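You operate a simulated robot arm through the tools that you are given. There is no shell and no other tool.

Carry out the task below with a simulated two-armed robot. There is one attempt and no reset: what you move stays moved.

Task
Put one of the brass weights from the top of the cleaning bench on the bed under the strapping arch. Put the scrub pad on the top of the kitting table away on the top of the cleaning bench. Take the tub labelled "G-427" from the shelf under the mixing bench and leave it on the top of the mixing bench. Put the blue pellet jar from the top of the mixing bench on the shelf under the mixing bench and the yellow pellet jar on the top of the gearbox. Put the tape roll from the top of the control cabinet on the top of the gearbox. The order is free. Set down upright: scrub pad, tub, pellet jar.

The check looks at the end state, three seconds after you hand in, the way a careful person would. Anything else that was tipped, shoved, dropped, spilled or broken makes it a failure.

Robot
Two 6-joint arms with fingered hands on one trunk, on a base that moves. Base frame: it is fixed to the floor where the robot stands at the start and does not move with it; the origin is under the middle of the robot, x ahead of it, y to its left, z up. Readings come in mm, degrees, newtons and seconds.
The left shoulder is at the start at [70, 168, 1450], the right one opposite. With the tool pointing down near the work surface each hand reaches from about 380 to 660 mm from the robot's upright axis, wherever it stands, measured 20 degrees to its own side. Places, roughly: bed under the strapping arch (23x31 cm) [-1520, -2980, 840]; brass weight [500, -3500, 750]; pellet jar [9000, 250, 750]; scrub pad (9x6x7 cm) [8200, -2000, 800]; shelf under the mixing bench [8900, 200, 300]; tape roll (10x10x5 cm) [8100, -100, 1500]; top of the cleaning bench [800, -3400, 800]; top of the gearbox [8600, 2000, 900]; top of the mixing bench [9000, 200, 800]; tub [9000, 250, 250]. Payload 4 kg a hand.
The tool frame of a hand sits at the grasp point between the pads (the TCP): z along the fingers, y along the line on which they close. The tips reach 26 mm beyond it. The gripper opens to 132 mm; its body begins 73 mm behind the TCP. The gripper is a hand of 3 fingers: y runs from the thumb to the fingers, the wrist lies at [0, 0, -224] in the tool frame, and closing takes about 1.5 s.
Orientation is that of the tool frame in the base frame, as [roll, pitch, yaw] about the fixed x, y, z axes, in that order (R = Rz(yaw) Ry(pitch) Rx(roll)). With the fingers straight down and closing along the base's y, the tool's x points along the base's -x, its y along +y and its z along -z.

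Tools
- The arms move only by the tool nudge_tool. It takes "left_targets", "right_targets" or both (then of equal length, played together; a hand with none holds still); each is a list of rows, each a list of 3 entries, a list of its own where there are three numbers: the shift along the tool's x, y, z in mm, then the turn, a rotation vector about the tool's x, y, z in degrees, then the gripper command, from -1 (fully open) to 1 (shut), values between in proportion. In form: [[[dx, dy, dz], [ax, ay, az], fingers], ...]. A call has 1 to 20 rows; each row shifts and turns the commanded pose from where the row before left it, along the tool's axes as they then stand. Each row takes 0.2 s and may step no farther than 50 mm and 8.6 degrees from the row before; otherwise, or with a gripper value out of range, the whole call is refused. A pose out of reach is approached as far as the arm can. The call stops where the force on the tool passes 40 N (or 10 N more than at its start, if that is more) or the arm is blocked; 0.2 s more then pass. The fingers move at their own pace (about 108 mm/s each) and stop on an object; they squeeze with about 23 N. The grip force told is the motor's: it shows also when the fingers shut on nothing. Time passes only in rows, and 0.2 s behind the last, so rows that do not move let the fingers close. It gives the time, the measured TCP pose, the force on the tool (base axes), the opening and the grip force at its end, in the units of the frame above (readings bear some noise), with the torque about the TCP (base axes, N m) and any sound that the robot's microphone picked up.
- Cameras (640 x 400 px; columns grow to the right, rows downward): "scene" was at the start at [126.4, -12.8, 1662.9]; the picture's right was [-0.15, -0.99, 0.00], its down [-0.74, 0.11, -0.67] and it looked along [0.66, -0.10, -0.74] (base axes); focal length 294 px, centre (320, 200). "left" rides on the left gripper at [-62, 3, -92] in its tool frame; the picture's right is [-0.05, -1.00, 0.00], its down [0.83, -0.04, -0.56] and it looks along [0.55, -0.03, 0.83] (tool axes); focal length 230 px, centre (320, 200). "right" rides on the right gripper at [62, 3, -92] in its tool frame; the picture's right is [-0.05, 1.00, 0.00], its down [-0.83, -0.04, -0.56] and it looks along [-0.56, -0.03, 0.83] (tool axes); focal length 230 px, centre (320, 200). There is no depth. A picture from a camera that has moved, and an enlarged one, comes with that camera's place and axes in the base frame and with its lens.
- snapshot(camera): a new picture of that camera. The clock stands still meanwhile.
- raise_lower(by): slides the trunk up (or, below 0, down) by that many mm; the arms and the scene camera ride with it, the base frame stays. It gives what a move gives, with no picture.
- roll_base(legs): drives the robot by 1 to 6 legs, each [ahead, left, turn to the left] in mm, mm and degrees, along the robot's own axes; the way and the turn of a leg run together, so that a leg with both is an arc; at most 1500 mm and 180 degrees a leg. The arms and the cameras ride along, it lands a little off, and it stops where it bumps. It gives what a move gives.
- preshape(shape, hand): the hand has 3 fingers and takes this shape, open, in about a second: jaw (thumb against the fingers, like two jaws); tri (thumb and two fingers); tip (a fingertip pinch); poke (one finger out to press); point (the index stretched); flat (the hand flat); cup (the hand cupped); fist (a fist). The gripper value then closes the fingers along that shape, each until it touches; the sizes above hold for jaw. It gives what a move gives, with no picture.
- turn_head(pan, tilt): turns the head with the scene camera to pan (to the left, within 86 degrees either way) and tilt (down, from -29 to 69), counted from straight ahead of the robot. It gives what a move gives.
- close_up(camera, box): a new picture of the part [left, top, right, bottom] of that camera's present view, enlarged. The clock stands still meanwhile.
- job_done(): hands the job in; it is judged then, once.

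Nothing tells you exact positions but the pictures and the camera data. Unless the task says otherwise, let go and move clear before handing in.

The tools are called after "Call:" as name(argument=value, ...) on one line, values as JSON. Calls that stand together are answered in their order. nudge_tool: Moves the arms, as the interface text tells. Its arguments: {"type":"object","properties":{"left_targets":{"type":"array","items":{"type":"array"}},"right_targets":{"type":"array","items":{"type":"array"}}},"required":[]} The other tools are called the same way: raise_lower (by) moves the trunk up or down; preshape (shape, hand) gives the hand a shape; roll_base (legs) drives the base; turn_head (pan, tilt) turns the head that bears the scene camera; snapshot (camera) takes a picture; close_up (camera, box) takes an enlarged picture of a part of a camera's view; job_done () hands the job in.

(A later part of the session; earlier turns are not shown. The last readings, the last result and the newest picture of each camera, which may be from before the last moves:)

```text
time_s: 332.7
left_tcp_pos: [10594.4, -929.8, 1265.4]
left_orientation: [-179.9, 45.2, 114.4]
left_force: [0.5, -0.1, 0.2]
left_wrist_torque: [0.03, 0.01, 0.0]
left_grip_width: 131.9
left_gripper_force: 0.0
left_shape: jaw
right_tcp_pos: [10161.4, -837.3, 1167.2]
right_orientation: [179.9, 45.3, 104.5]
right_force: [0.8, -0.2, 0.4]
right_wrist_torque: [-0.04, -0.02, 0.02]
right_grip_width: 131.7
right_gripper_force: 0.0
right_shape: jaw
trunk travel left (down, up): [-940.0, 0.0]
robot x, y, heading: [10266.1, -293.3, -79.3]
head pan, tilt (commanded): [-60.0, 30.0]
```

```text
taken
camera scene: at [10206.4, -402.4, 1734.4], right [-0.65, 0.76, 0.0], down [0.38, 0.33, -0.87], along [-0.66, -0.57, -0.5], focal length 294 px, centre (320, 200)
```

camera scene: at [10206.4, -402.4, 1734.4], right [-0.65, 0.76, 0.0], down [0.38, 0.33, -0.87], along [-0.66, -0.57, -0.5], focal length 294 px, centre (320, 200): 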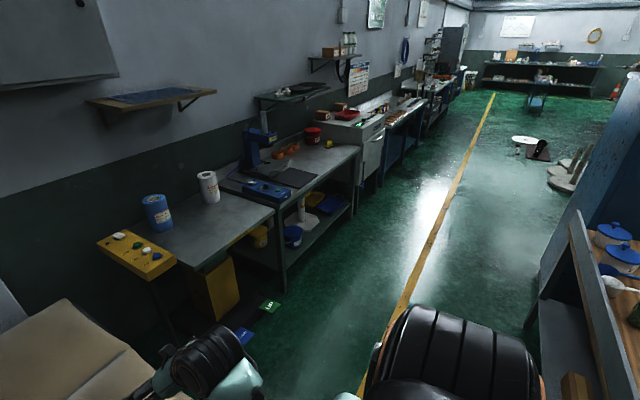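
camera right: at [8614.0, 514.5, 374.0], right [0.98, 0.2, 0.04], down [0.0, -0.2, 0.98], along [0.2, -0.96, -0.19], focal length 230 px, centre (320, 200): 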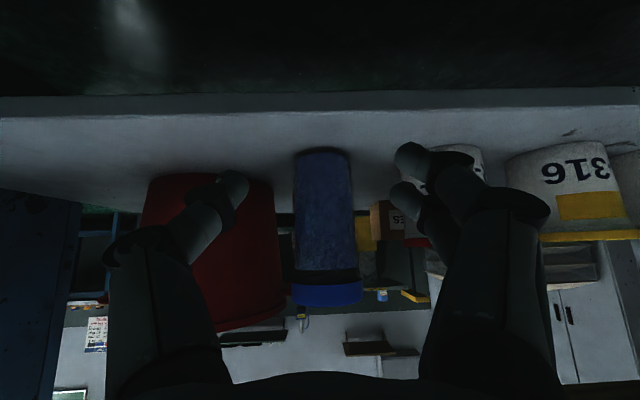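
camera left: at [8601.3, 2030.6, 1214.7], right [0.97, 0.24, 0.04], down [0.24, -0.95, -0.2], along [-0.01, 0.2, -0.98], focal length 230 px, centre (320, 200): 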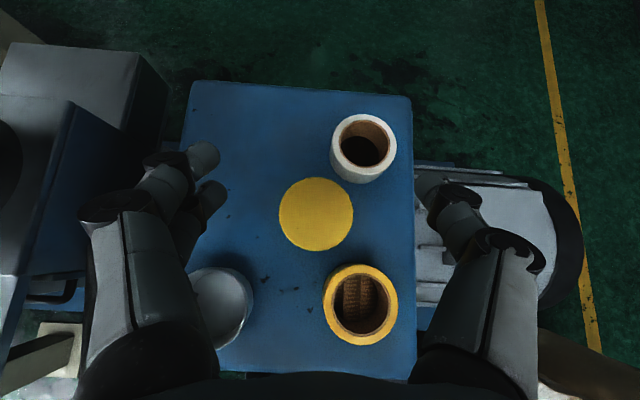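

Call:
roll_base(legs=[[0, -1000, 0], [0, -950, 0]])

Call:
turn_head(pan=-5, tilt=25)

Call:
snapshot(camera="scene")

```text
time_s: 342.5
left_tcp_pos: [8670.5, -1286.4, 1265.4]
left_orientation: [-179.8, 45.4, 114.2]
left_force: [0.6, -0.2, -0.1]
left_wrist_torque: [0.0, -0.01, 0.01]
left_grip_width: 131.6
left_gripper_force: 0.1
left_shape: jaw
right_tcp_pos: [8238.4, -1192.8, 1166.9]
right_orientation: [-180.0, 45.3, 104.5]
right_force: [0.3, 0.5, -0.7]
right_wrist_torque: [0.02, 0.02, -0.01]
right_grip_width: 131.8
right_gripper_force: 0.0
right_shape: jaw
trunk travel left (down, up): [-940.0, 0.0]
robot x, y, heading: [8346.2, -649.1, -79.1]
head pan, tilt (commanded): [-60.0, 30.0]
```

```text
time_s: 343.7
left_tcp_pos: [8669.7, -1286.3, 1265.7]
left_orientation: [-179.9, 45.3, 114.2]
left_force: [-0.4, -0.3, -0.1]
left_wrist_torque: [0.01, -0.02, -0.01]
left_grip_width: 132.1
left_gripper_force: 0.1
left_shape: jaw
right_tcp_pos: [8240.0, -1192.0, 1166.1]
right_orientation: [179.9, 45.3, 104.4]
right_force: [-0.1, 0.3, 0.8]
right_wrist_torque: [0.01, 0.0, 0.02]
right_grip_width: 132.0
right_gripper_force: 0.0
right_shape: jaw
trunk travel left (down, up): [-940.0, 0.0]
robot x, y, heading: [8344.9, -649.4, -79.3]
head pan, tilt (commanded): [-5.0, 25.0]
```

```text
taken
camera scene: at [8361.6, -790.9, 1742.3], right [-1.0, -0.1, 0.0], down [-0.04, 0.42, -0.91], along [0.09, -0.9, -0.42], focal length 294 px, centre (320, 200)
```

scene: 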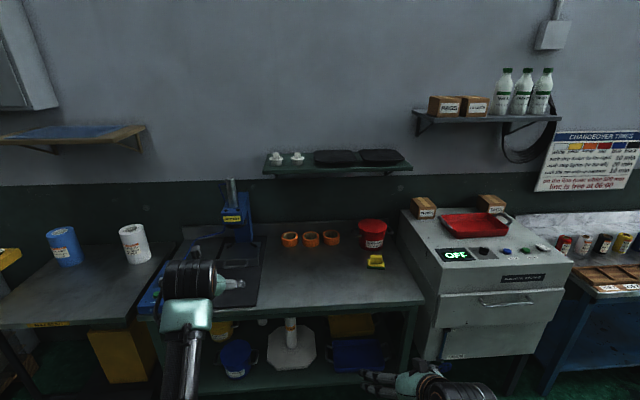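

Call:
close_up(camera="scene", box=[260, 200, 420, 310])

```text
3.64 times, centred on (340, 255) of scene
camera zoom: at [8361.6, -790.9, 1742.3], right [-1.0, -0.1, 0.0], down [-0.04, 0.42, -0.91], along [0.09, -0.9, -0.42], focal length 1069 px, centre (247, 0)
```

zoom: 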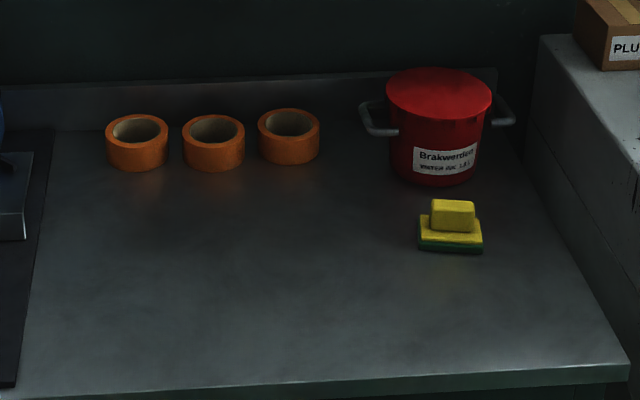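

The scrub pad (yellow block on a green-bottomed base) stands on the kitting table at about [8203, -1990]. I set the right hand to point straight down and fold the left hand back while still in the open aisle.

Call:
nudge_tool(left_targets=[[[31.8, 0, -31.8], [0, 0, 0], -1], [[31.8, 0, -31.8], [0, 0, 0], -1], [[31.8, 0, -31.8], [0, 0, 0], -1], [[20, 0, -20], [0, 0, 0], -1]], right_targets=[[[30.6, 0, 30.2], [0, 0, 0], -1], [[30.6, 0, 30.2], [0, 0, 0], -1], [[30.6, 0, 30.2], [0, 0, 0], -1], [[30.6, 0, 30.2], [0, 0, 0], -1]])

Call:
nudge_tool(right_targets=[[[0, 0, 0], [0, 7.5, 0], -1], [[0, 0, 0], [0, 7.5, 0], -1], [[0, 0, 0], [0, 7.5, 0], -1], [[0, 0, 0], [0, 7.5, 0], -1], [[0, 0, 0], [0, 7.5, 0], -1], [[0, 0, 0], [0, 7.6, 0], -1], [[0, 0, 0], [0, 0, 4.5], -1], [[0, 0, 0], [0, 0, 0], -1]])

```text
time_s: 344.4
left_tcp_pos: [8710.3, -1214.2, 1352.7]
left_orientation: [170.5, 56.2, 110.3]
left_force: [-0.2, 0.2, -0.4]
left_wrist_torque: [0.0, -0.03, -0.03]
left_grip_width: 131.9
left_gripper_force: 0.0
left_shape: jaw
left hand out of reach, approached as far as the arm can: row 2, 3
right_tcp_pos: [8238.5, -1192.4, 1068.5]
right_orientation: [-180.0, 45.3, 104.4]
right_force: [-0.2, -0.3, -0.6]
right_wrist_torque: [0.03, 0.02, 0.01]
right_grip_width: 132.1
right_gripper_force: 0.1
right_shape: jaw
trunk travel left (down, up): [-940.0, 0.0]
robot x, y, heading: [8344.7, -650.4, -79.1]
head pan, tilt (commanded): [-5.0, 25.0]
stopped in row 3 (left hand): the arm was blocked; the commanded pose is now the measured one
```

```text
time_s: 346.2
left_tcp_pos: [8709.5, -1213.4, 1350.4]
left_orientation: [170.4, 56.3, 110.1]
left_force: [-0.6, -0.4, -0.2]
left_wrist_torque: [-0.01, 0.0, -0.02]
left_grip_width: 131.6
left_gripper_force: 0.1
left_shape: jaw
right_tcp_pos: [8236.7, -1192.1, 1068.3]
right_orientation: [179.9, 0.1, 99.9]
right_force: [0.4, 0.1, 0.4]
right_wrist_torque: [0.04, -0.01, 0.0]
right_grip_width: 132.0
right_gripper_force: 0.2
right_shape: jaw
trunk travel left (down, up): [-940.0, 0.0]
robot x, y, heading: [8347.7, -647.6, -79.2]
head pan, tilt (commanded): [-5.0, 25.0]
```

Call:
roll_base(legs=[[550, -182, 0]])

Call:
raise_lower(by=-100)

Call:
turn_head(pan=-10, tilt=40)

Call:
snapshot(camera="scene")

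Call:
snapshot(camera="right")

```text
time_s: 349.6
left_tcp_pos: [8632.4, -1785.8, 1350.4]
left_orientation: [170.4, 56.3, 110.1]
left_force: [-0.6, 0.8, 0.1]
left_wrist_torque: [0.02, -0.03, -0.03]
left_grip_width: 132.1
left_gripper_force: 0.0
left_shape: jaw
right_tcp_pos: [8160.5, -1764.3, 1069.1]
right_orientation: [179.9, 0.2, 100.0]
right_force: [-0.2, 0.9, 0.3]
right_wrist_torque: [-0.02, 0.02, 0.02]
right_grip_width: 132.3
right_gripper_force: 0.1
right_shape: jaw
trunk travel left (down, up): [-940.0, 0.0]
robot x, y, heading: [8266.8, -1223.4, -79.4]
head pan, tilt (commanded): [-5.0, 25.0]
```

```text
time_s: 350.9
left_tcp_pos: [8632.1, -1787.6, 1251.5]
left_orientation: [170.3, 56.2, 110.0]
left_force: [-1.1, 0.3, 0.6]
left_wrist_torque: [0.0, 0.03, 0.0]
left_grip_width: 131.8
left_gripper_force: 0.1
left_shape: jaw
right_tcp_pos: [8161.4, -1764.4, 967.9]
right_orientation: [179.9, 0.1, 100.0]
right_force: [0.8, -0.8, 0.1]
right_wrist_torque: [0.02, -0.01, 0.03]
right_grip_width: 132.0
right_gripper_force: 0.1
right_shape: jaw
trunk travel left (down, up): [-840.0, 100.0]
robot x, y, heading: [8265.8, -1223.2, -79.2]
head pan, tilt (commanded): [-5.0, 25.0]
```

```text
time_s: 351.6
left_tcp_pos: [8632.9, -1789.0, 1251.1]
left_orientation: [170.4, 56.2, 110.2]
left_force: [-0.8, 1.1, 0.5]
left_wrist_torque: [-0.01, 0.0, -0.01]
left_grip_width: 131.7
left_gripper_force: 0.1
left_shape: jaw
right_tcp_pos: [8160.5, -1764.3, 967.1]
right_orientation: [179.9, 0.1, 100.0]
right_force: [-0.3, 0.2, 0.3]
right_wrist_torque: [-0.03, -0.02, 0.02]
right_grip_width: 131.9
right_gripper_force: 0.1
right_shape: jaw
trunk travel left (down, up): [-840.0, 100.0]
robot x, y, heading: [8268.4, -1225.0, -79.4]
head pan, tilt (commanded): [-10.0, 40.0]
```

```text
taken
camera scene: at [8276.4, -1357.9, 1619.1], right [-1.0, -0.01, 0.0], down [-0.01, 0.64, -0.77], along [0.01, -0.77, -0.64], focal length 294 px, centre (320, 200)
```

scene: 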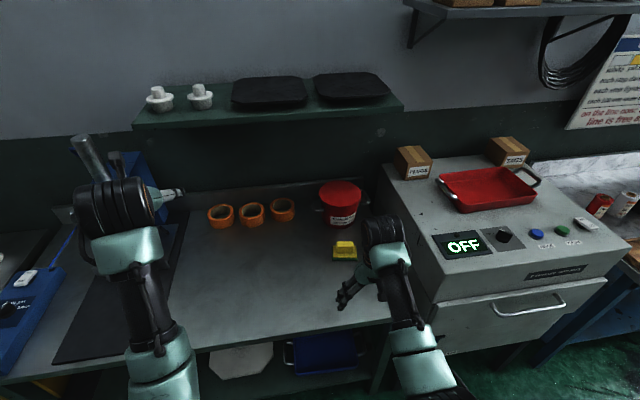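

```text
taken
camera right: at [8153.2, -1703.8, 1059.7], right [0.99, 0.12, 0.0], down [0.1, -0.82, 0.56], along [0.07, -0.55, -0.83], focal length 230 px, centre (320, 200)
```

right: 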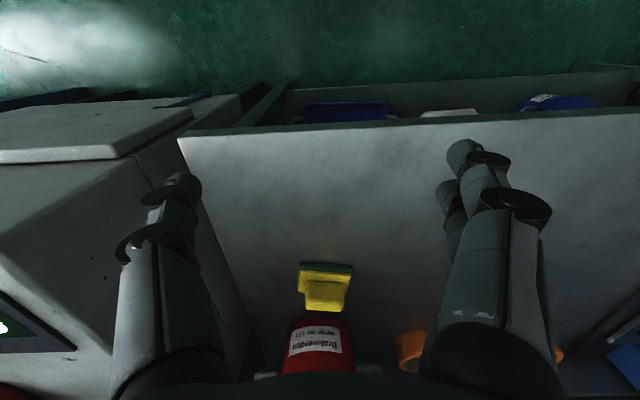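

The pad centre comes out near [8198, -2042] on a table at about z 783. I drive 200 mm closer, keeping the hand high.

Call:
roll_base(legs=[[200, -11, 0]])

Call:
snapshot(camera="right")

Call:
snapshot(camera="scene")

```text
time_s: 353.2
left_tcp_pos: [8658.7, -1981.2, 1252.9]
left_orientation: [170.3, 56.2, 110.3]
left_force: [-0.5, 0.5, 0.6]
left_wrist_torque: [0.0, 0.01, -0.03]
left_grip_width: 132.1
left_gripper_force: 0.0
left_shape: jaw
right_tcp_pos: [8187.9, -1961.2, 968.6]
right_orientation: [179.9, 0.3, 100.1]
right_force: [0.7, -0.2, 0.6]
right_wrist_torque: [-0.03, 0.03, 0.03]
right_grip_width: 132.0
right_gripper_force: 0.1
right_shape: jaw
trunk travel left (down, up): [-840.0, 100.0]
robot x, y, heading: [8290.5, -1420.5, -79.3]
head pan, tilt (commanded): [-10.0, 40.0]
```

```text
taken
camera right: at [8180.4, -1899.1, 1060.8], right [0.99, 0.12, 0.0], down [0.1, -0.82, 0.56], along [0.07, -0.55, -0.83], focal length 230 px, centre (320, 200)
```

right: 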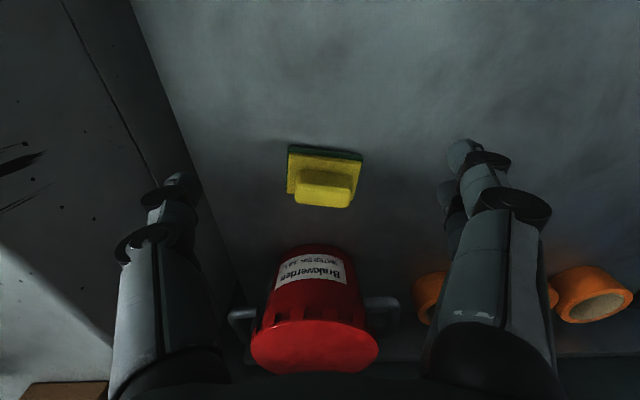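

```text
taken
camera scene: at [8302.6, -1551.6, 1619.4], right [-1.0, -0.01, 0.0], down [-0.01, 0.64, -0.77], along [0.01, -0.77, -0.64], focal length 294 px, centre (320, 200)
```

scene: 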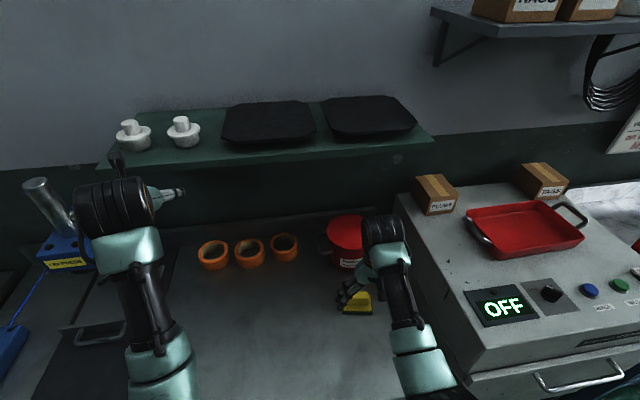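

The pad centre is 73 mm straight ahead of the hand. I move over it and come down partway.

Call:
nudge_tool(right_targets=[[[-36.5, 0, 0], [0, 0, 0], -0.5], [[-36.5, 0, 0], [0, 0, 0], -0.5], [[0, 0, 35], [0, 0, 0], -0.5], [[0, 0, 35], [0, 0, 0], -0.5], [[0, 0, 0], [0, 0, 0], -0.5]])

Call:
snapshot(camera="right")

Call:
close_up(camera="scene", box=[310, 200, 430, 340])

```text
time_s: 354.4
left_tcp_pos: [8660.1, -1983.5, 1251.8]
left_orientation: [170.2, 56.3, 110.2]
left_force: [0.3, -0.4, 0.0]
left_wrist_torque: [-0.04, -0.03, 0.01]
left_grip_width: 131.9
left_gripper_force: 0.0
left_shape: jaw
right_tcp_pos: [8200.3, -2035.0, 896.6]
right_orientation: [179.9, 0.0, 100.1]
right_force: [1.0, 1.0, 0.3]
right_wrist_torque: [0.0, 0.04, -0.01]
right_grip_width: 99.4
right_gripper_force: 0.0
right_shape: jaw
trunk travel left (down, up): [-840.0, 100.0]
robot x, y, heading: [8293.2, -1420.9, -78.9]
head pan, tilt (commanded): [-10.0, 40.0]
```

```text
taken
camera right: at [8193.4, -1973.6, 989.4], right [0.99, 0.12, 0.0], down [0.1, -0.82, 0.56], along [0.07, -0.55, -0.83], focal length 230 px, centre (320, 200)
```

right: 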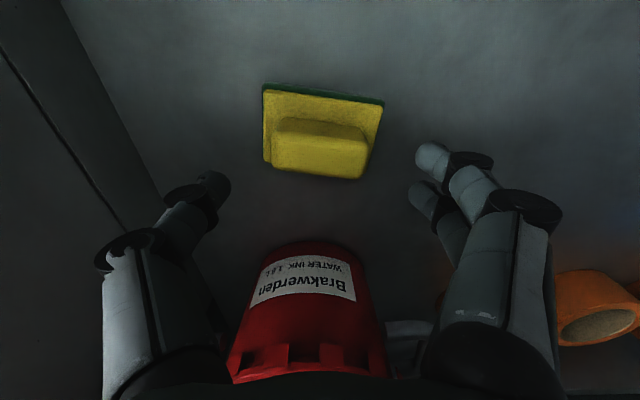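

```text
2.86 times, centred on (370, 270) of scene
camera zoom: at [8303.2, -1555.2, 1619.0], right [-1.0, -0.01, 0.0], down [-0.01, 0.64, -0.77], along [0.01, -0.77, -0.64], focal length 840 px, centre (177, 0)
```

zoom: 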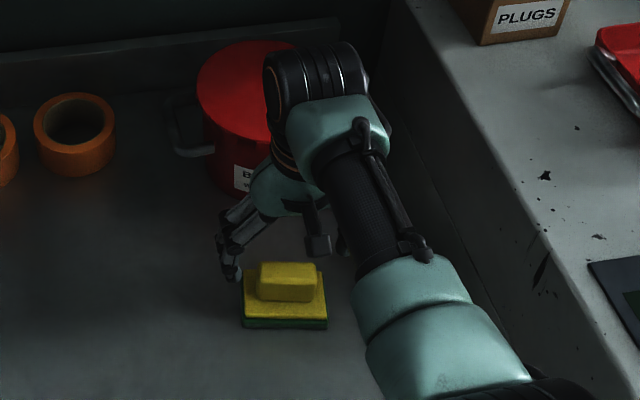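

The hand axis is right over the handle block. I descend around the block.

Call:
nudge_tool(right_targets=[[[0, 0, 25], [0, 0, 0], -0.5], [[0, 0, 20], [0, 0, 0], -0.5], [[0, 0, 0], [0, 0, 0], -0.5]])

Call:
snapshot(camera="right")

Call:
close_up(camera="scene", box=[310, 240, 400, 330])

```text
time_s: 355.2
left_tcp_pos: [8660.5, -1983.6, 1251.9]
left_orientation: [170.3, 56.3, 110.2]
left_force: [0.1, -0.2, -0.3]
left_wrist_torque: [-0.01, 0.01, 0.01]
left_grip_width: 132.1
left_gripper_force: 0.0
left_shape: jaw
right_tcp_pos: [8200.4, -2035.5, 851.8]
right_orientation: [179.9, 0.1, 100.0]
right_force: [0.5, -0.3, 0.0]
right_wrist_torque: [-0.05, -0.03, -0.03]
right_grip_width: 99.3
right_gripper_force: 0.1
right_shape: jaw
trunk travel left (down, up): [-840.0, 100.0]
robot x, y, heading: [8294.3, -1418.8, -79.4]
head pan, tilt (commanded): [-10.0, 40.0]
```

```text
taken
camera right: at [8193.6, -1973.2, 944.8], right [0.99, 0.12, 0.0], down [0.1, -0.82, 0.56], along [0.07, -0.55, -0.83], focal length 230 px, centre (320, 200)
```

right: 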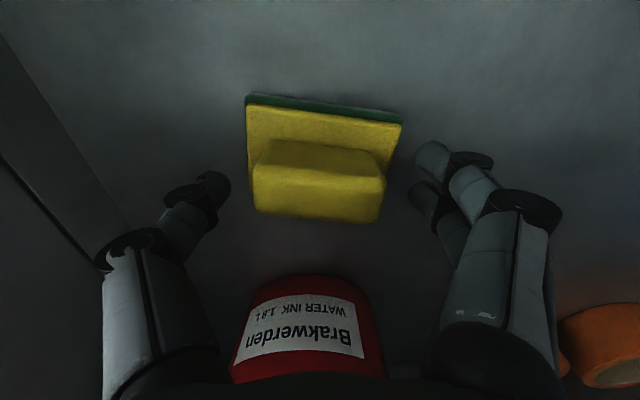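

```text
4.44 times, centred on (355, 285) of scene
camera zoom: at [8303.0, -1554.8, 1619.1], right [-1.0, -0.01, 0.0], down [-0.01, 0.64, -0.77], along [0.01, -0.77, -0.64], focal length 1306 px, centre (164, -178)
```

zoom: 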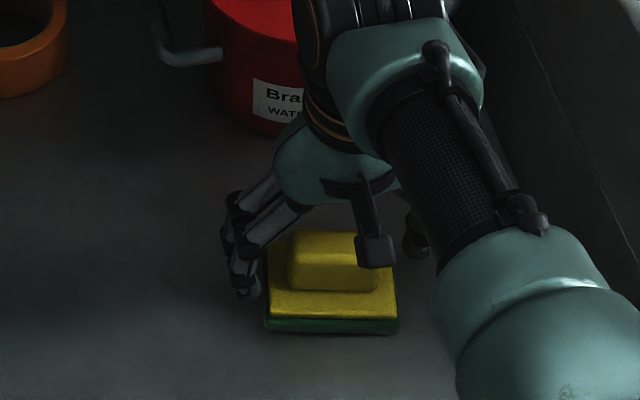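

Call:
nudge_tool(right_targets=[[[0, 0, 11], [0, 0, 0], -0.5], [[0, 0, 0], [0, 0, 0], -0.2], [[0, 0, 0], [0, 0, 0], 0.3], [[0, 0, 0], [0, 0, 0], 0.5], [[0, 0, 0], [0, 0, 0], 0.5], [[0, 0, 0], [0, 0, 0], 0.5]])

Call:
snapshot(camera="right")

```text
time_s: 356.6
left_tcp_pos: [8661.0, -1982.5, 1252.7]
left_orientation: [170.3, 56.3, 110.3]
left_force: [0.5, 0.5, -0.7]
left_wrist_torque: [0.0, -0.02, -0.01]
left_grip_width: 132.0
left_gripper_force: 0.1
left_shape: jaw
right_tcp_pos: [8201.2, -2036.6, 845.8]
right_orientation: [179.8, 0.6, 100.1]
right_force: [0.4, -5.9, 22.9]
right_wrist_torque: [0.0, -0.85, -0.29]
right_grip_width: 61.3
right_gripper_force: 23.3
right_shape: jaw
trunk travel left (down, up): [-840.0, 100.0]
robot x, y, heading: [8292.6, -1420.1, -79.1]
head pan, tilt (commanded): [-10.0, 40.0]
```

```text
taken
camera right: at [8194.5, -1973.9, 937.4], right [0.99, 0.12, 0.0], down [0.1, -0.82, 0.56], along [0.07, -0.56, -0.83], focal length 230 px, centre (320, 200)
```

right: 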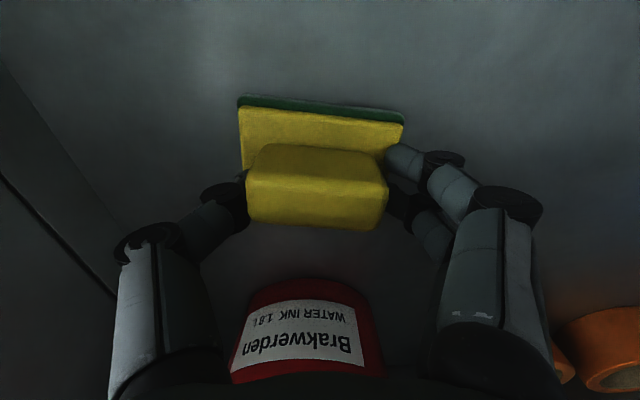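

Gripped the handle block (61 mm). I lift gently.

Call:
nudge_tool(right_targets=[[[0, 0, -6], [0, 0, 0], 0.5], [[0, 0, -14], [0, 0, 0], 0.5], [[0, 0, -30], [0, 0, 0], 0.5], [[0, 0, 0], [0, 0, 0], 0.5]])

Call:
snapshot(camera="right")

Call:
close_up(camera="scene", box=[310, 200, 430, 340])

```text
time_s: 357.6
left_tcp_pos: [8660.2, -1984.6, 1250.7]
left_orientation: [170.2, 56.2, 110.1]
left_force: [-0.3, -0.2, 0.7]
left_wrist_torque: [0.02, -0.01, 0.0]
left_grip_width: 132.0
left_gripper_force: 0.1
left_shape: jaw
right_tcp_pos: [8200.7, -2034.9, 890.9]
right_orientation: [179.9, 0.1, 100.1]
right_force: [0.2, 0.0, -1.1]
right_wrist_torque: [0.03, -0.01, 0.02]
right_grip_width: 61.1
right_gripper_force: 23.0
right_shape: jaw
trunk travel left (down, up): [-840.0, 100.0]
robot x, y, heading: [8293.0, -1415.2, -79.3]
head pan, tilt (commanded): [-10.0, 40.0]
```

```text
taken
camera right: at [8193.5, -1973.6, 984.0], right [0.99, 0.12, 0.0], down [0.1, -0.83, 0.56], along [0.07, -0.55, -0.83], focal length 230 px, centre (320, 200)
```

right: 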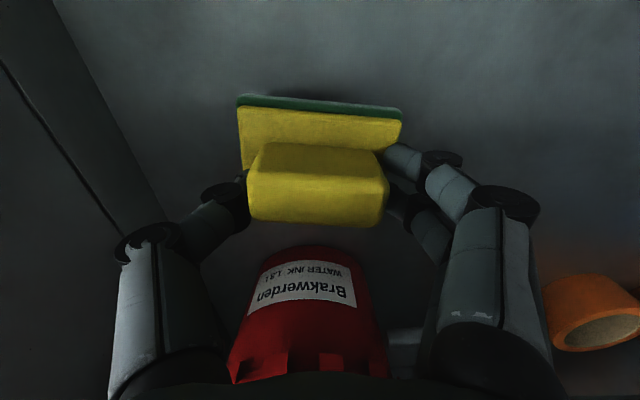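

```text
2.86 times, centred on (370, 270) of scene
camera zoom: at [8302.8, -1555.7, 1618.9], right [-1.0, -0.01, 0.0], down [-0.01, 0.64, -0.77], along [0.01, -0.77, -0.64], focal length 840 px, centre (177, 0)
```

zoom: 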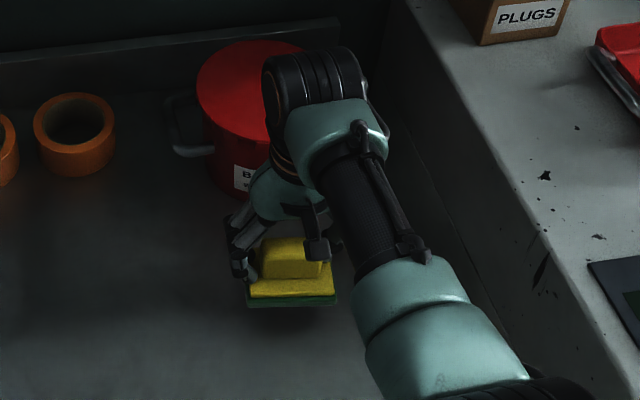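

The pad hangs level in the hand. I raise the trunk, back into the aisle, and slide right along the hall toward the cleaning bench.

Call:
raise_lower(by=100)

Call:
roll_base(legs=[[-560, 0, 0], [0, 0, -0.8]])

Call:
turn_head(pan=-75, tilt=25)

Call:
snapshot(camera="scene")

```text
time_s: 358.5
left_tcp_pos: [8659.9, -1981.5, 1302.7]
left_orientation: [169.1, 54.2, 109.1]
left_force: [0.0, -0.6, -0.3]
left_wrist_torque: [0.0, 0.02, -0.01]
left_grip_width: 131.5
left_gripper_force: 0.0
left_shape: jaw
right_tcp_pos: [8201.1, -2034.1, 955.1]
right_orientation: [179.8, 0.0, 100.1]
right_force: [0.1, -0.2, 0.0]
right_wrist_torque: [-0.01, 0.0, 0.04]
right_grip_width: 60.9
right_gripper_force: 22.4
right_shape: jaw
trunk travel left (down, up): [-901.0, 39.0]
robot x, y, heading: [8291.9, -1419.1, -79.2]
head pan, tilt (commanded): [-10.0, 40.0]
stopped: the force on the tool passed its limit at 50 N (the readings are from after the stop); the commanded pose is now the measured one
```

```text
time_s: 362.0
left_tcp_pos: [8547.9, -1432.4, 1301.3]
left_orientation: [169.2, 54.1, 108.5]
left_force: [0.6, -0.2, -0.5]
left_wrist_torque: [-0.02, -0.01, -0.01]
left_grip_width: 131.8
left_gripper_force: 0.1
left_shape: jaw
right_tcp_pos: [8089.0, -1481.0, 954.2]
right_orientation: [179.9, 0.1, 99.6]
right_force: [0.2, 0.1, -1.5]
right_wrist_torque: [-0.01, -0.03, -0.01]
right_grip_width: 61.1
right_gripper_force: 22.6
right_shape: jaw
trunk travel left (down, up): [-901.0, 39.0]
robot x, y, heading: [8185.1, -867.9, -79.6]
head pan, tilt (commanded): [-10.0, 40.0]
```

```text
time_s: 363.4
left_tcp_pos: [8548.2, -1433.7, 1300.3]
left_orientation: [169.1, 54.0, 108.5]
left_force: [-0.2, 0.4, -0.3]
left_wrist_torque: [-0.01, 0.02, -0.02]
left_grip_width: 131.9
left_gripper_force: 0.0
left_shape: jaw
right_tcp_pos: [8088.9, -1482.1, 953.4]
right_orientation: [179.9, 0.0, 99.6]
right_force: [-0.6, -0.7, -0.3]
right_wrist_torque: [-0.03, -0.03, -0.01]
right_grip_width: 60.9
right_gripper_force: 22.6
right_shape: jaw
trunk travel left (down, up): [-901.0, 39.0]
robot x, y, heading: [8187.1, -868.6, -79.6]
head pan, tilt (commanded): [-75.0, 25.0]
```

```text
taken
camera scene: at [8110.8, -957.9, 1703.2], right [-0.43, 0.9, 0.0], down [0.38, 0.18, -0.91], along [-0.82, -0.39, -0.42], focal length 294 px, centre (320, 200)
```

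scene: 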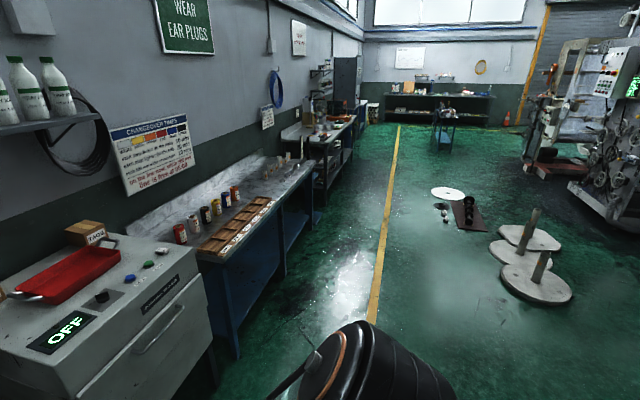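

The trunk stopped on a force reading, so the left hand may have brushed something as it rose. I look back at that area.

Call:
turn_head(pan=15, tilt=20)

Call:
snapshot(camera="scene")

Call:
close_up(camera="scene", box=[180, 80, 480, 270])

```text
time_s: 365.1
left_tcp_pos: [8548.1, -1432.4, 1300.0]
left_orientation: [169.0, 54.1, 108.6]
left_force: [0.7, -0.1, -0.6]
left_wrist_torque: [-0.01, 0.02, -0.03]
left_grip_width: 132.0
left_gripper_force: 0.0
left_shape: jaw
right_tcp_pos: [8089.8, -1483.6, 952.8]
right_orientation: [179.8, 0.1, 99.6]
right_force: [0.8, 0.6, -0.8]
right_wrist_torque: [-0.01, 0.01, 0.04]
right_grip_width: 61.0
right_gripper_force: 23.1
right_shape: jaw
trunk travel left (down, up): [-901.0, 39.0]
robot x, y, heading: [8185.8, -870.3, -79.6]
head pan, tilt (commanded): [15.0, 20.0]
```

```text
taken
camera scene: at [8233.7, -1002.4, 1711.3], right [-0.9, -0.43, 0.0], down [-0.15, 0.31, -0.94], along [0.4, -0.85, -0.34], focal length 294 px, centre (320, 200)
```

scene: 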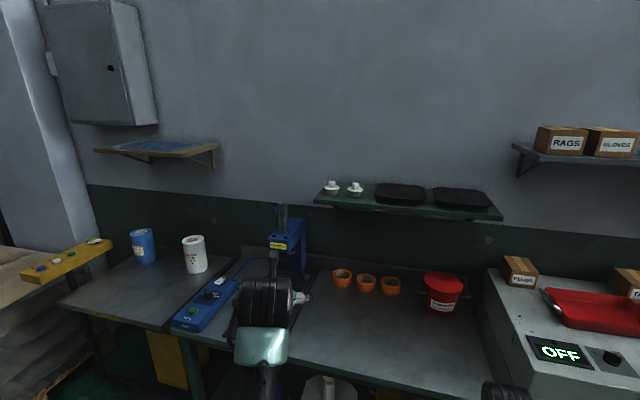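

```text
2.11 times, centred on (330, 175) of scene
camera zoom: at [8233.7, -1002.4, 1711.3], right [-0.9, -0.43, 0.0], down [-0.15, 0.31, -0.94], along [0.4, -0.85, -0.34], focal length 619 px, centre (299, 253)
```

zoom: 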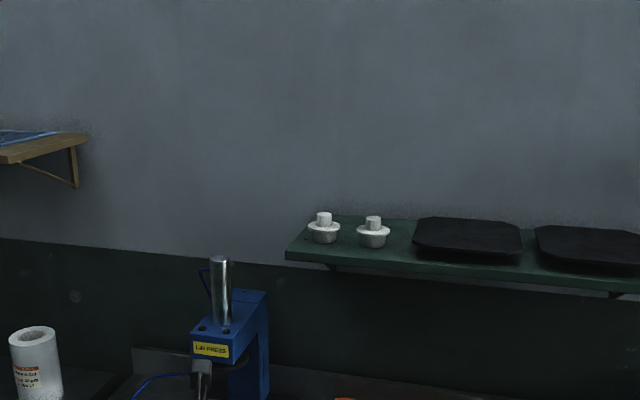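

Everything there looks undisturbed. I slide along the hall toward the cleaning bench.

Call:
roll_base(legs=[[-100, -1490, 0], [0, -1500, 0], [0, -1500, 0]])

Call:
turn_head(pan=-70, tilt=30)

Call:
snapshot(camera="scene")

```text
time_s: 386.4
left_tcp_pos: [4127.9, -2122.8, 1299.8]
left_orientation: [169.0, 54.2, 109.1]
left_force: [0.4, 0.7, 0.0]
left_wrist_torque: [0.02, 0.07, -0.01]
left_grip_width: 131.9
left_gripper_force: 0.0
left_shape: jaw
right_tcp_pos: [3668.2, -2177.2, 952.9]
right_orientation: [179.9, 0.1, 100.2]
right_force: [1.1, 0.5, -0.4]
right_wrist_torque: [0.01, 0.02, -0.03]
right_grip_width: 60.6
right_gripper_force: 23.3
right_shape: jaw
trunk travel left (down, up): [-901.0, 39.0]
robot x, y, heading: [3761.7, -1560.9, -79.2]
head pan, tilt (commanded): [15.0, 20.0]
```

```text
time_s: 388.0
left_tcp_pos: [4126.4, -2122.7, 1301.3]
left_orientation: [169.0, 54.2, 109.0]
left_force: [-1.1, 0.3, -0.2]
left_wrist_torque: [0.01, 0.03, -0.01]
left_grip_width: 132.0
left_gripper_force: 0.0
left_shape: jaw
right_tcp_pos: [3667.7, -2176.9, 953.6]
right_orientation: [179.9, 0.1, 100.2]
right_force: [0.4, -0.1, -1.3]
right_wrist_torque: [-0.03, -0.03, 0.04]
right_grip_width: 60.7
right_gripper_force: 23.0
right_shape: jaw
trunk travel left (down, up): [-901.0, 39.0]
robot x, y, heading: [3760.4, -1561.1, -79.1]
head pan, tilt (commanded): [-70.0, 30.0]
```

```text
taken
camera scene: at [3690.6, -1657.9, 1695.2], right [-0.51, 0.86, 0.0], down [0.43, 0.26, -0.87], along [-0.74, -0.44, -0.5], focal length 294 px, centre (320, 200)
```

scene: 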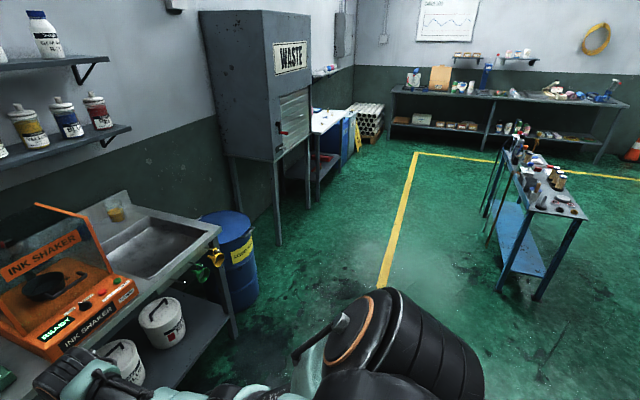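

Call:
roll_base(legs=[[0, -1400, 0], [0, -1350, 0]])

Call:
turn_head(pan=0, tilt=25)

Call:
snapshot(camera="scene")

```text
time_s: 401.3
left_tcp_pos: [1430.3, -2642.3, 1301.8]
left_orientation: [169.2, 54.1, 108.5]
left_force: [-0.2, -0.4, 0.4]
left_wrist_torque: [0.01, 0.06, 0.06]
left_grip_width: 131.7
left_gripper_force: 0.1
left_shape: jaw
right_tcp_pos: [970.9, -2691.3, 952.9]
right_orientation: [179.9, 0.0, 99.6]
right_force: [-0.1, -0.2, -0.9]
right_wrist_torque: [-0.01, -0.02, 0.01]
right_grip_width: 60.8
right_gripper_force: 22.6
right_shape: jaw
trunk travel left (down, up): [-901.0, 39.0]
robot x, y, heading: [1070.6, -2074.8, -79.4]
head pan, tilt (commanded): [-70.0, 30.0]
```

```text
time_s: 402.7
left_tcp_pos: [1430.2, -2642.5, 1301.1]
left_orientation: [169.0, 54.1, 108.4]
left_force: [0.0, 0.0, 0.5]
left_wrist_torque: [0.04, -0.01, 0.0]
left_grip_width: 131.8
left_gripper_force: 0.1
left_shape: jaw
right_tcp_pos: [970.4, -2690.8, 953.5]
right_orientation: [179.8, 0.1, 99.5]
right_force: [-0.5, 0.0, -1.1]
right_wrist_torque: [0.0, 0.01, 0.03]
right_grip_width: 60.7
right_gripper_force: 23.1
right_shape: jaw
trunk travel left (down, up): [-901.0, 39.0]
robot x, y, heading: [1069.2, -2076.9, -79.7]
head pan, tilt (commanded): [0.0, 25.0]
```

```text
taken
camera scene: at [1092.7, -2218.1, 1703.2], right [-0.98, -0.18, 0.0], down [-0.07, 0.42, -0.91], along [0.16, -0.89, -0.42], focal length 294 px, centre (320, 200)
```

scene: 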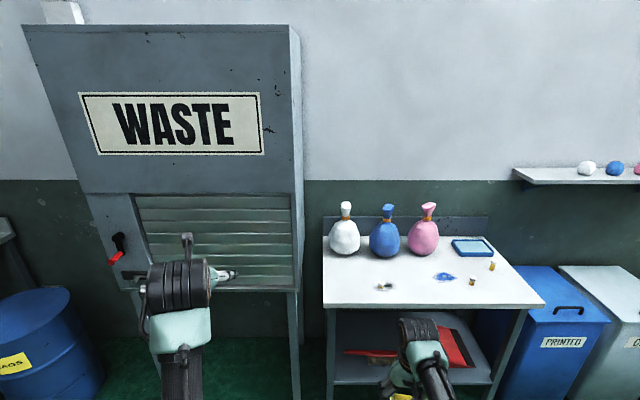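

Call:
close_up(camera="scene", box=[310, 190, 560, 340])

Call:
close_up(camera="scene", box=[350, 240, 520, 310])

```text
2.56 times, centred on (435, 265) of scene
camera zoom: at [1092.7, -2218.1, 1703.2], right [-0.98, -0.18, 0.0], down [-0.07, 0.42, -0.91], along [0.16, -0.89, -0.42], focal length 752 px, centre (26, 34)
```

zoom: 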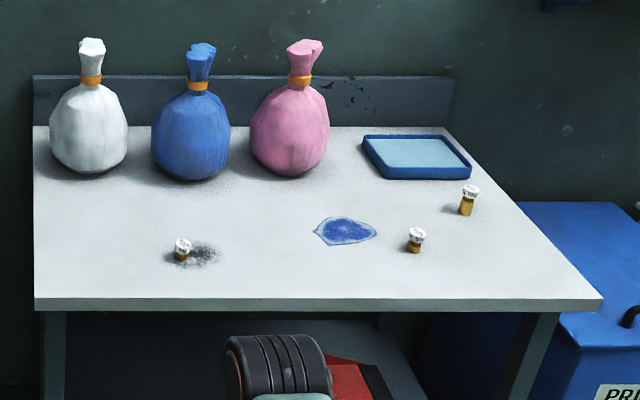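

```text
3.76 times, centred on (435, 275) of scene
camera zoom: at [1092.7, -2218.1, 1703.2], right [-0.98, -0.18, 0.0], down [-0.07, 0.42, -0.91], along [0.16, -0.89, -0.42], focal length 1106 px, centre (-113, -82)
```

zoom: 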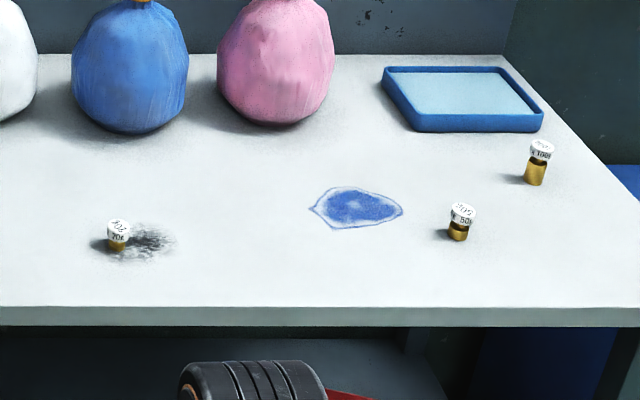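

The cleaning bench is ahead: three bags at the back, a tray, and brass weights of 20, 50 and 100 g. I'll set the pad at a clean free spot around [870, -3320]. First I bring the left hand inward so it stays clear of the WASTE box.

Call:
nudge_tool(left_targets=[[[0, -45, 0], [5, 0, 0], -1], [[0, -45, 0], [5, 0, 0], -1], [[0, -45, 0], [0, 0, 0], -1], [[0, -30, 0], [0, 0, 0], -1], [[0, 0, 0], [0, 0, 0], -1]])

Call:
snapshot(camera="scene")

```text
time_s: 403.4
left_tcp_pos: [1419.6, -2677.1, 1285.5]
left_orientation: [165.6, 54.4, 101.8]
left_force: [-0.9, 0.3, 0.2]
left_wrist_torque: [0.01, -0.02, -0.03]
left_grip_width: 131.6
left_gripper_force: 0.0
left_shape: jaw
left hand out of reach, approached as far as the arm can: row 2, 3
right_tcp_pos: [970.0, -2691.4, 953.2]
right_orientation: [179.8, 0.0, 99.7]
right_force: [0.1, -0.2, -1.4]
right_wrist_torque: [0.01, 0.02, 0.02]
right_grip_width: 60.8
right_gripper_force: 22.9
right_shape: jaw
trunk travel left (down, up): [-901.0, 39.0]
robot x, y, heading: [1069.0, -2078.1, -79.5]
head pan, tilt (commanded): [0.0, 25.0]
stopped in row 3 (left hand): the arm was blocked; the commanded pose is now the measured one
```

```text
taken
camera scene: at [1093.1, -2218.9, 1703.1], right [-0.98, -0.18, 0.0], down [-0.08, 0.42, -0.91], along [0.16, -0.89, -0.42], focal length 294 px, centre (320, 200)
```

scene: 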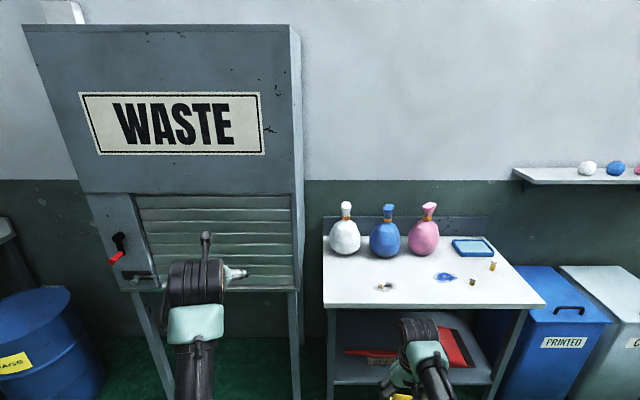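

Call:
nudge_tool(left_targets=[[[-7, 0, 44], [0, 0, 0], -1], [[-7, 0, 44], [5, 0, 0], -1], [[-7, 0, 44], [5, 0, 0], -1], [[0, -40, 0], [4, 0, 0], -1], [[0, -45, 0], [0, 0, 0], -1], [[0, -45, 0], [0, 0, 0], -1], [[0, 0, 0], [0, 0, 0], -1]])

```text
time_s: 405.0
left_tcp_pos: [1344.6, -2812.8, 1225.1]
left_orientation: [179.8, 54.4, 101.9]
left_force: [0.5, 0.5, -0.8]
left_wrist_torque: [-0.02, -0.04, 0.0]
left_grip_width: 131.7
left_gripper_force: 0.1
left_shape: jaw
right_tcp_pos: [970.7, -2691.1, 954.1]
right_orientation: [179.9, 0.1, 99.6]
right_force: [0.1, -0.5, 0.4]
right_wrist_torque: [-0.03, 0.01, -0.02]
right_grip_width: 60.9
right_gripper_force: 23.0
right_shape: jaw
trunk travel left (down, up): [-901.0, 39.0]
robot x, y, heading: [1070.3, -2077.1, -79.7]
head pan, tilt (commanded): [0.0, 25.0]
```

Call:
nudge_tool(left_targets=[[[23.5, 0, -32.4], [0, 0, 0], -1], [[23.5, 0, -32.4], [0, 0, 0], -1]])

Call:
roll_base(legs=[[440, -211, 0]])

Call:
turn_head(pan=-15, tilt=40)

Call:
snapshot(camera="scene")

Call:
snapshot(camera="right")

```text
time_s: 405.8
left_tcp_pos: [1373.9, -2741.8, 1244.3]
left_orientation: [171.8, 56.7, 98.0]
left_force: [0.0, 0.0, -1.5]
left_wrist_torque: [0.02, -0.01, -0.02]
left_grip_width: 131.9
left_gripper_force: 0.1
left_shape: jaw
right_tcp_pos: [971.5, -2691.8, 953.4]
right_orientation: [179.9, 0.0, 99.6]
right_force: [0.5, 0.1, -1.5]
right_wrist_torque: [-0.01, 0.02, -0.01]
right_grip_width: 60.7
right_gripper_force: 23.2
right_shape: jaw
trunk travel left (down, up): [-901.0, 39.0]
robot x, y, heading: [1070.6, -2072.9, -79.7]
head pan, tilt (commanded): [0.0, 25.0]
stopped in row 2 (left hand): the arm was blocked; the commanded pose is now the measured one
```

```text
time_s: 408.3
left_tcp_pos: [1263.6, -3150.2, 1242.1]
left_orientation: [172.2, 55.9, 98.8]
left_force: [-0.9, 12.1, -1.4]
left_wrist_torque: [-0.13, 0.15, 1.04]
left_grip_width: 132.3
left_gripper_force: 0.1
left_shape: jaw
right_tcp_pos: [859.9, -3105.4, 954.1]
right_orientation: [179.8, 0.2, 99.8]
right_force: [0.7, -0.6, -1.3]
right_wrist_torque: [-0.03, -0.01, -0.03]
right_grip_width: 60.9
right_gripper_force: 23.1
right_shape: jaw
trunk travel left (down, up): [-901.0, 39.0]
robot x, y, heading: [956.3, -2495.1, -79.6]
head pan, tilt (commanded): [0.0, 25.0]
stopped in leg 1: the force on the tool passed its limit at 43 N (the readings are from after the stop); the commanded pose is now the measured one
```

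```text
time_s: 409.1
left_tcp_pos: [1262.0, -3150.6, 1241.9]
left_orientation: [172.2, 56.1, 98.7]
left_force: [-1.5, 10.6, -0.5]
left_wrist_torque: [-0.1, 0.11, 1.05]
left_grip_width: 132.0
left_gripper_force: 0.2
left_shape: jaw
right_tcp_pos: [860.1, -3105.3, 954.3]
right_orientation: [179.7, 0.1, 99.7]
right_force: [0.5, -0.7, -0.4]
right_wrist_torque: [-0.01, 0.0, 0.02]
right_grip_width: 60.8
right_gripper_force: 22.9
right_shape: jaw
trunk travel left (down, up): [-901.0, 39.0]
robot x, y, heading: [955.6, -2492.4, -79.8]
head pan, tilt (commanded): [-15.0, 40.0]
```

```text
taken
camera scene: at [956.3, -2624.5, 1680.1], right [-1.0, 0.08, 0.0], down [0.05, 0.64, -0.77], along [-0.06, -0.77, -0.64], focal length 294 px, centre (320, 200)
```

scene: 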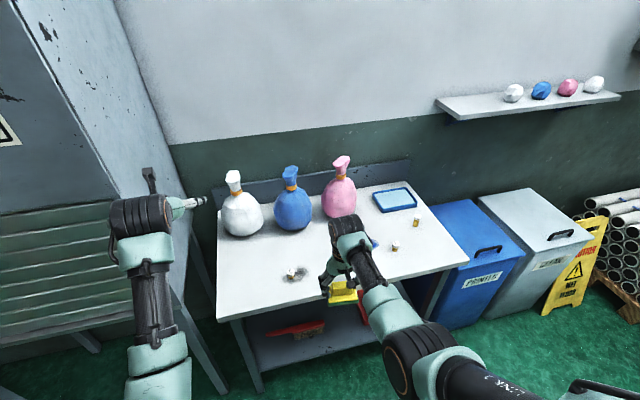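

```text
taken
camera right: at [852.9, -3043.4, 1046.1], right [0.99, 0.12, 0.0], down [0.1, -0.82, 0.56], along [0.07, -0.55, -0.83], focal length 230 px, centre (320, 200)
```

right: 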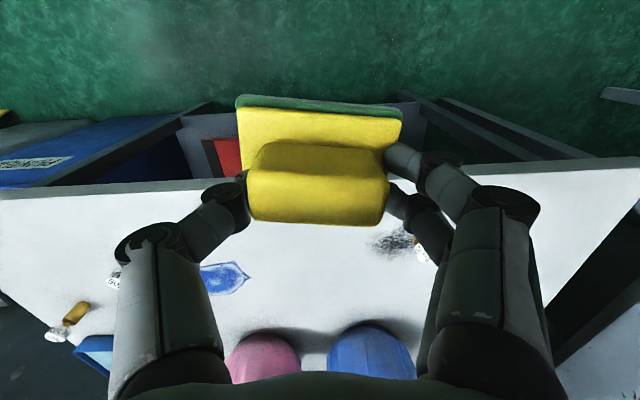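

The left hand touched the WASTE box corner and I stopped at once. I back off and bring the left hand further inward before trying again.

Call:
roll_base(legs=[[-130, 0, 0]])

Call:
nudge_tool(left_targets=[[[-20, 0, 29], [4, 0, 0], -1], [[-20, 0, 29], [4, 0, 0], -1], [[0, -40, 0], [0, 0, 0], -1], [[0, -40, 0], [0, 0, 0], -1], [[0, -40, 0], [0, 0, 0], -1], [[0, -30, 0], [0, 0, 0], -1], [[0, 0, 0], [0, 0, 0], -1]])

Call:
snapshot(camera="scene")

```text
time_s: 410.4
left_tcp_pos: [1239.8, -3028.6, 1240.1]
left_orientation: [172.3, 55.8, 98.7]
left_force: [-0.1, 0.5, 0.1]
left_wrist_torque: [-0.02, 0.0, 0.03]
left_grip_width: 131.8
left_gripper_force: 0.1
left_shape: jaw
right_tcp_pos: [838.7, -2982.1, 951.5]
right_orientation: [179.8, -0.1, 99.8]
right_force: [-0.1, 0.5, -1.1]
right_wrist_torque: [0.03, -0.01, -0.03]
right_grip_width: 60.8
right_gripper_force: 22.7
right_shape: jaw
trunk travel left (down, up): [-901.0, 39.0]
robot x, y, heading: [934.9, -2366.1, -79.1]
head pan, tilt (commanded): [-15.0, 40.0]
```

```text
time_s: 412.2
left_tcp_pos: [1160.1, -3122.6, 1236.0]
left_orientation: [175.7, 56.0, 97.5]
left_force: [0.7, 0.6, 0.6]
left_wrist_torque: [0.0, -0.01, 0.0]
left_grip_width: 131.8
left_gripper_force: 0.1
left_shape: jaw
left hand out of reach, approached as far as the arm can: row 6
right_tcp_pos: [838.0, -2980.6, 953.5]
right_orientation: [179.9, 0.0, 99.9]
right_force: [0.3, 0.4, -1.6]
right_wrist_torque: [-0.04, 0.03, 0.01]
right_grip_width: 60.9
right_gripper_force: 23.3
right_shape: jaw
trunk travel left (down, up): [-901.0, 39.0]
robot x, y, heading: [932.0, -2364.1, -79.3]
head pan, tilt (commanded): [-15.0, 40.0]
stopped in row 7 (left hand): the arm was blocked; the commanded pose is now the measured one
```

```text
taken
camera scene: at [934.5, -2500.5, 1679.8], right [-1.0, 0.08, 0.0], down [0.05, 0.64, -0.77], along [-0.06, -0.76, -0.64], focal length 294 px, centre (320, 200)
```

scene: 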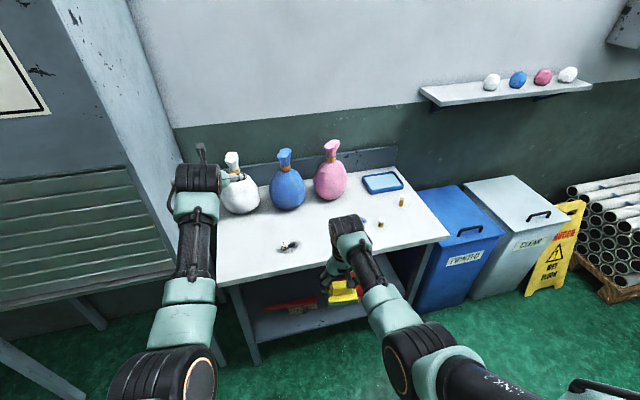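

Call:
roll_base(legs=[[0, -51, 0], [200, 0, 0]])

Call:
snapshot(camera="scene")

Call:
snapshot(camera="right")

```text
time_s: 414.3
left_tcp_pos: [1144.2, -3324.1, 1235.9]
left_orientation: [175.9, 56.1, 97.4]
left_force: [1.2, 0.2, 0.1]
left_wrist_torque: [0.01, 0.03, 0.04]
left_grip_width: 131.9
left_gripper_force: 0.1
left_shape: jaw
right_tcp_pos: [822.5, -3182.0, 955.7]
right_orientation: [179.8, 0.2, 99.7]
right_force: [0.5, 0.6, 0.1]
right_wrist_torque: [-0.04, -0.03, -0.01]
right_grip_width: 60.9
right_gripper_force: 22.5
right_shape: jaw
trunk travel left (down, up): [-901.0, 39.0]
robot x, y, heading: [918.4, -2568.1, -79.7]
head pan, tilt (commanded): [-15.0, 40.0]
```

```text
taken
camera scene: at [919.9, -2699.6, 1680.4], right [-1.0, 0.08, 0.0], down [0.05, 0.64, -0.77], along [-0.06, -0.77, -0.64], focal length 294 px, centre (320, 200)
```

scene: 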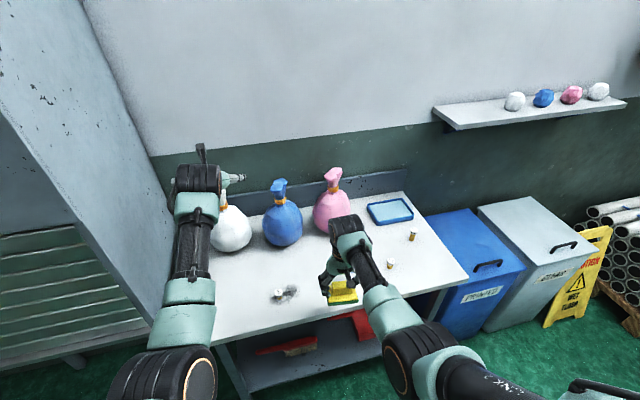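

```text
taken
camera right: at [815.1, -3119.3, 1047.1], right [0.99, 0.12, 0.0], down [0.1, -0.82, 0.56], along [0.07, -0.55, -0.83], focal length 230 px, centre (320, 200)
```

right: 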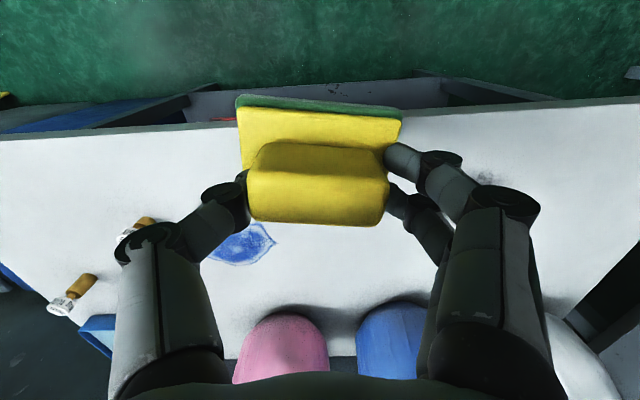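

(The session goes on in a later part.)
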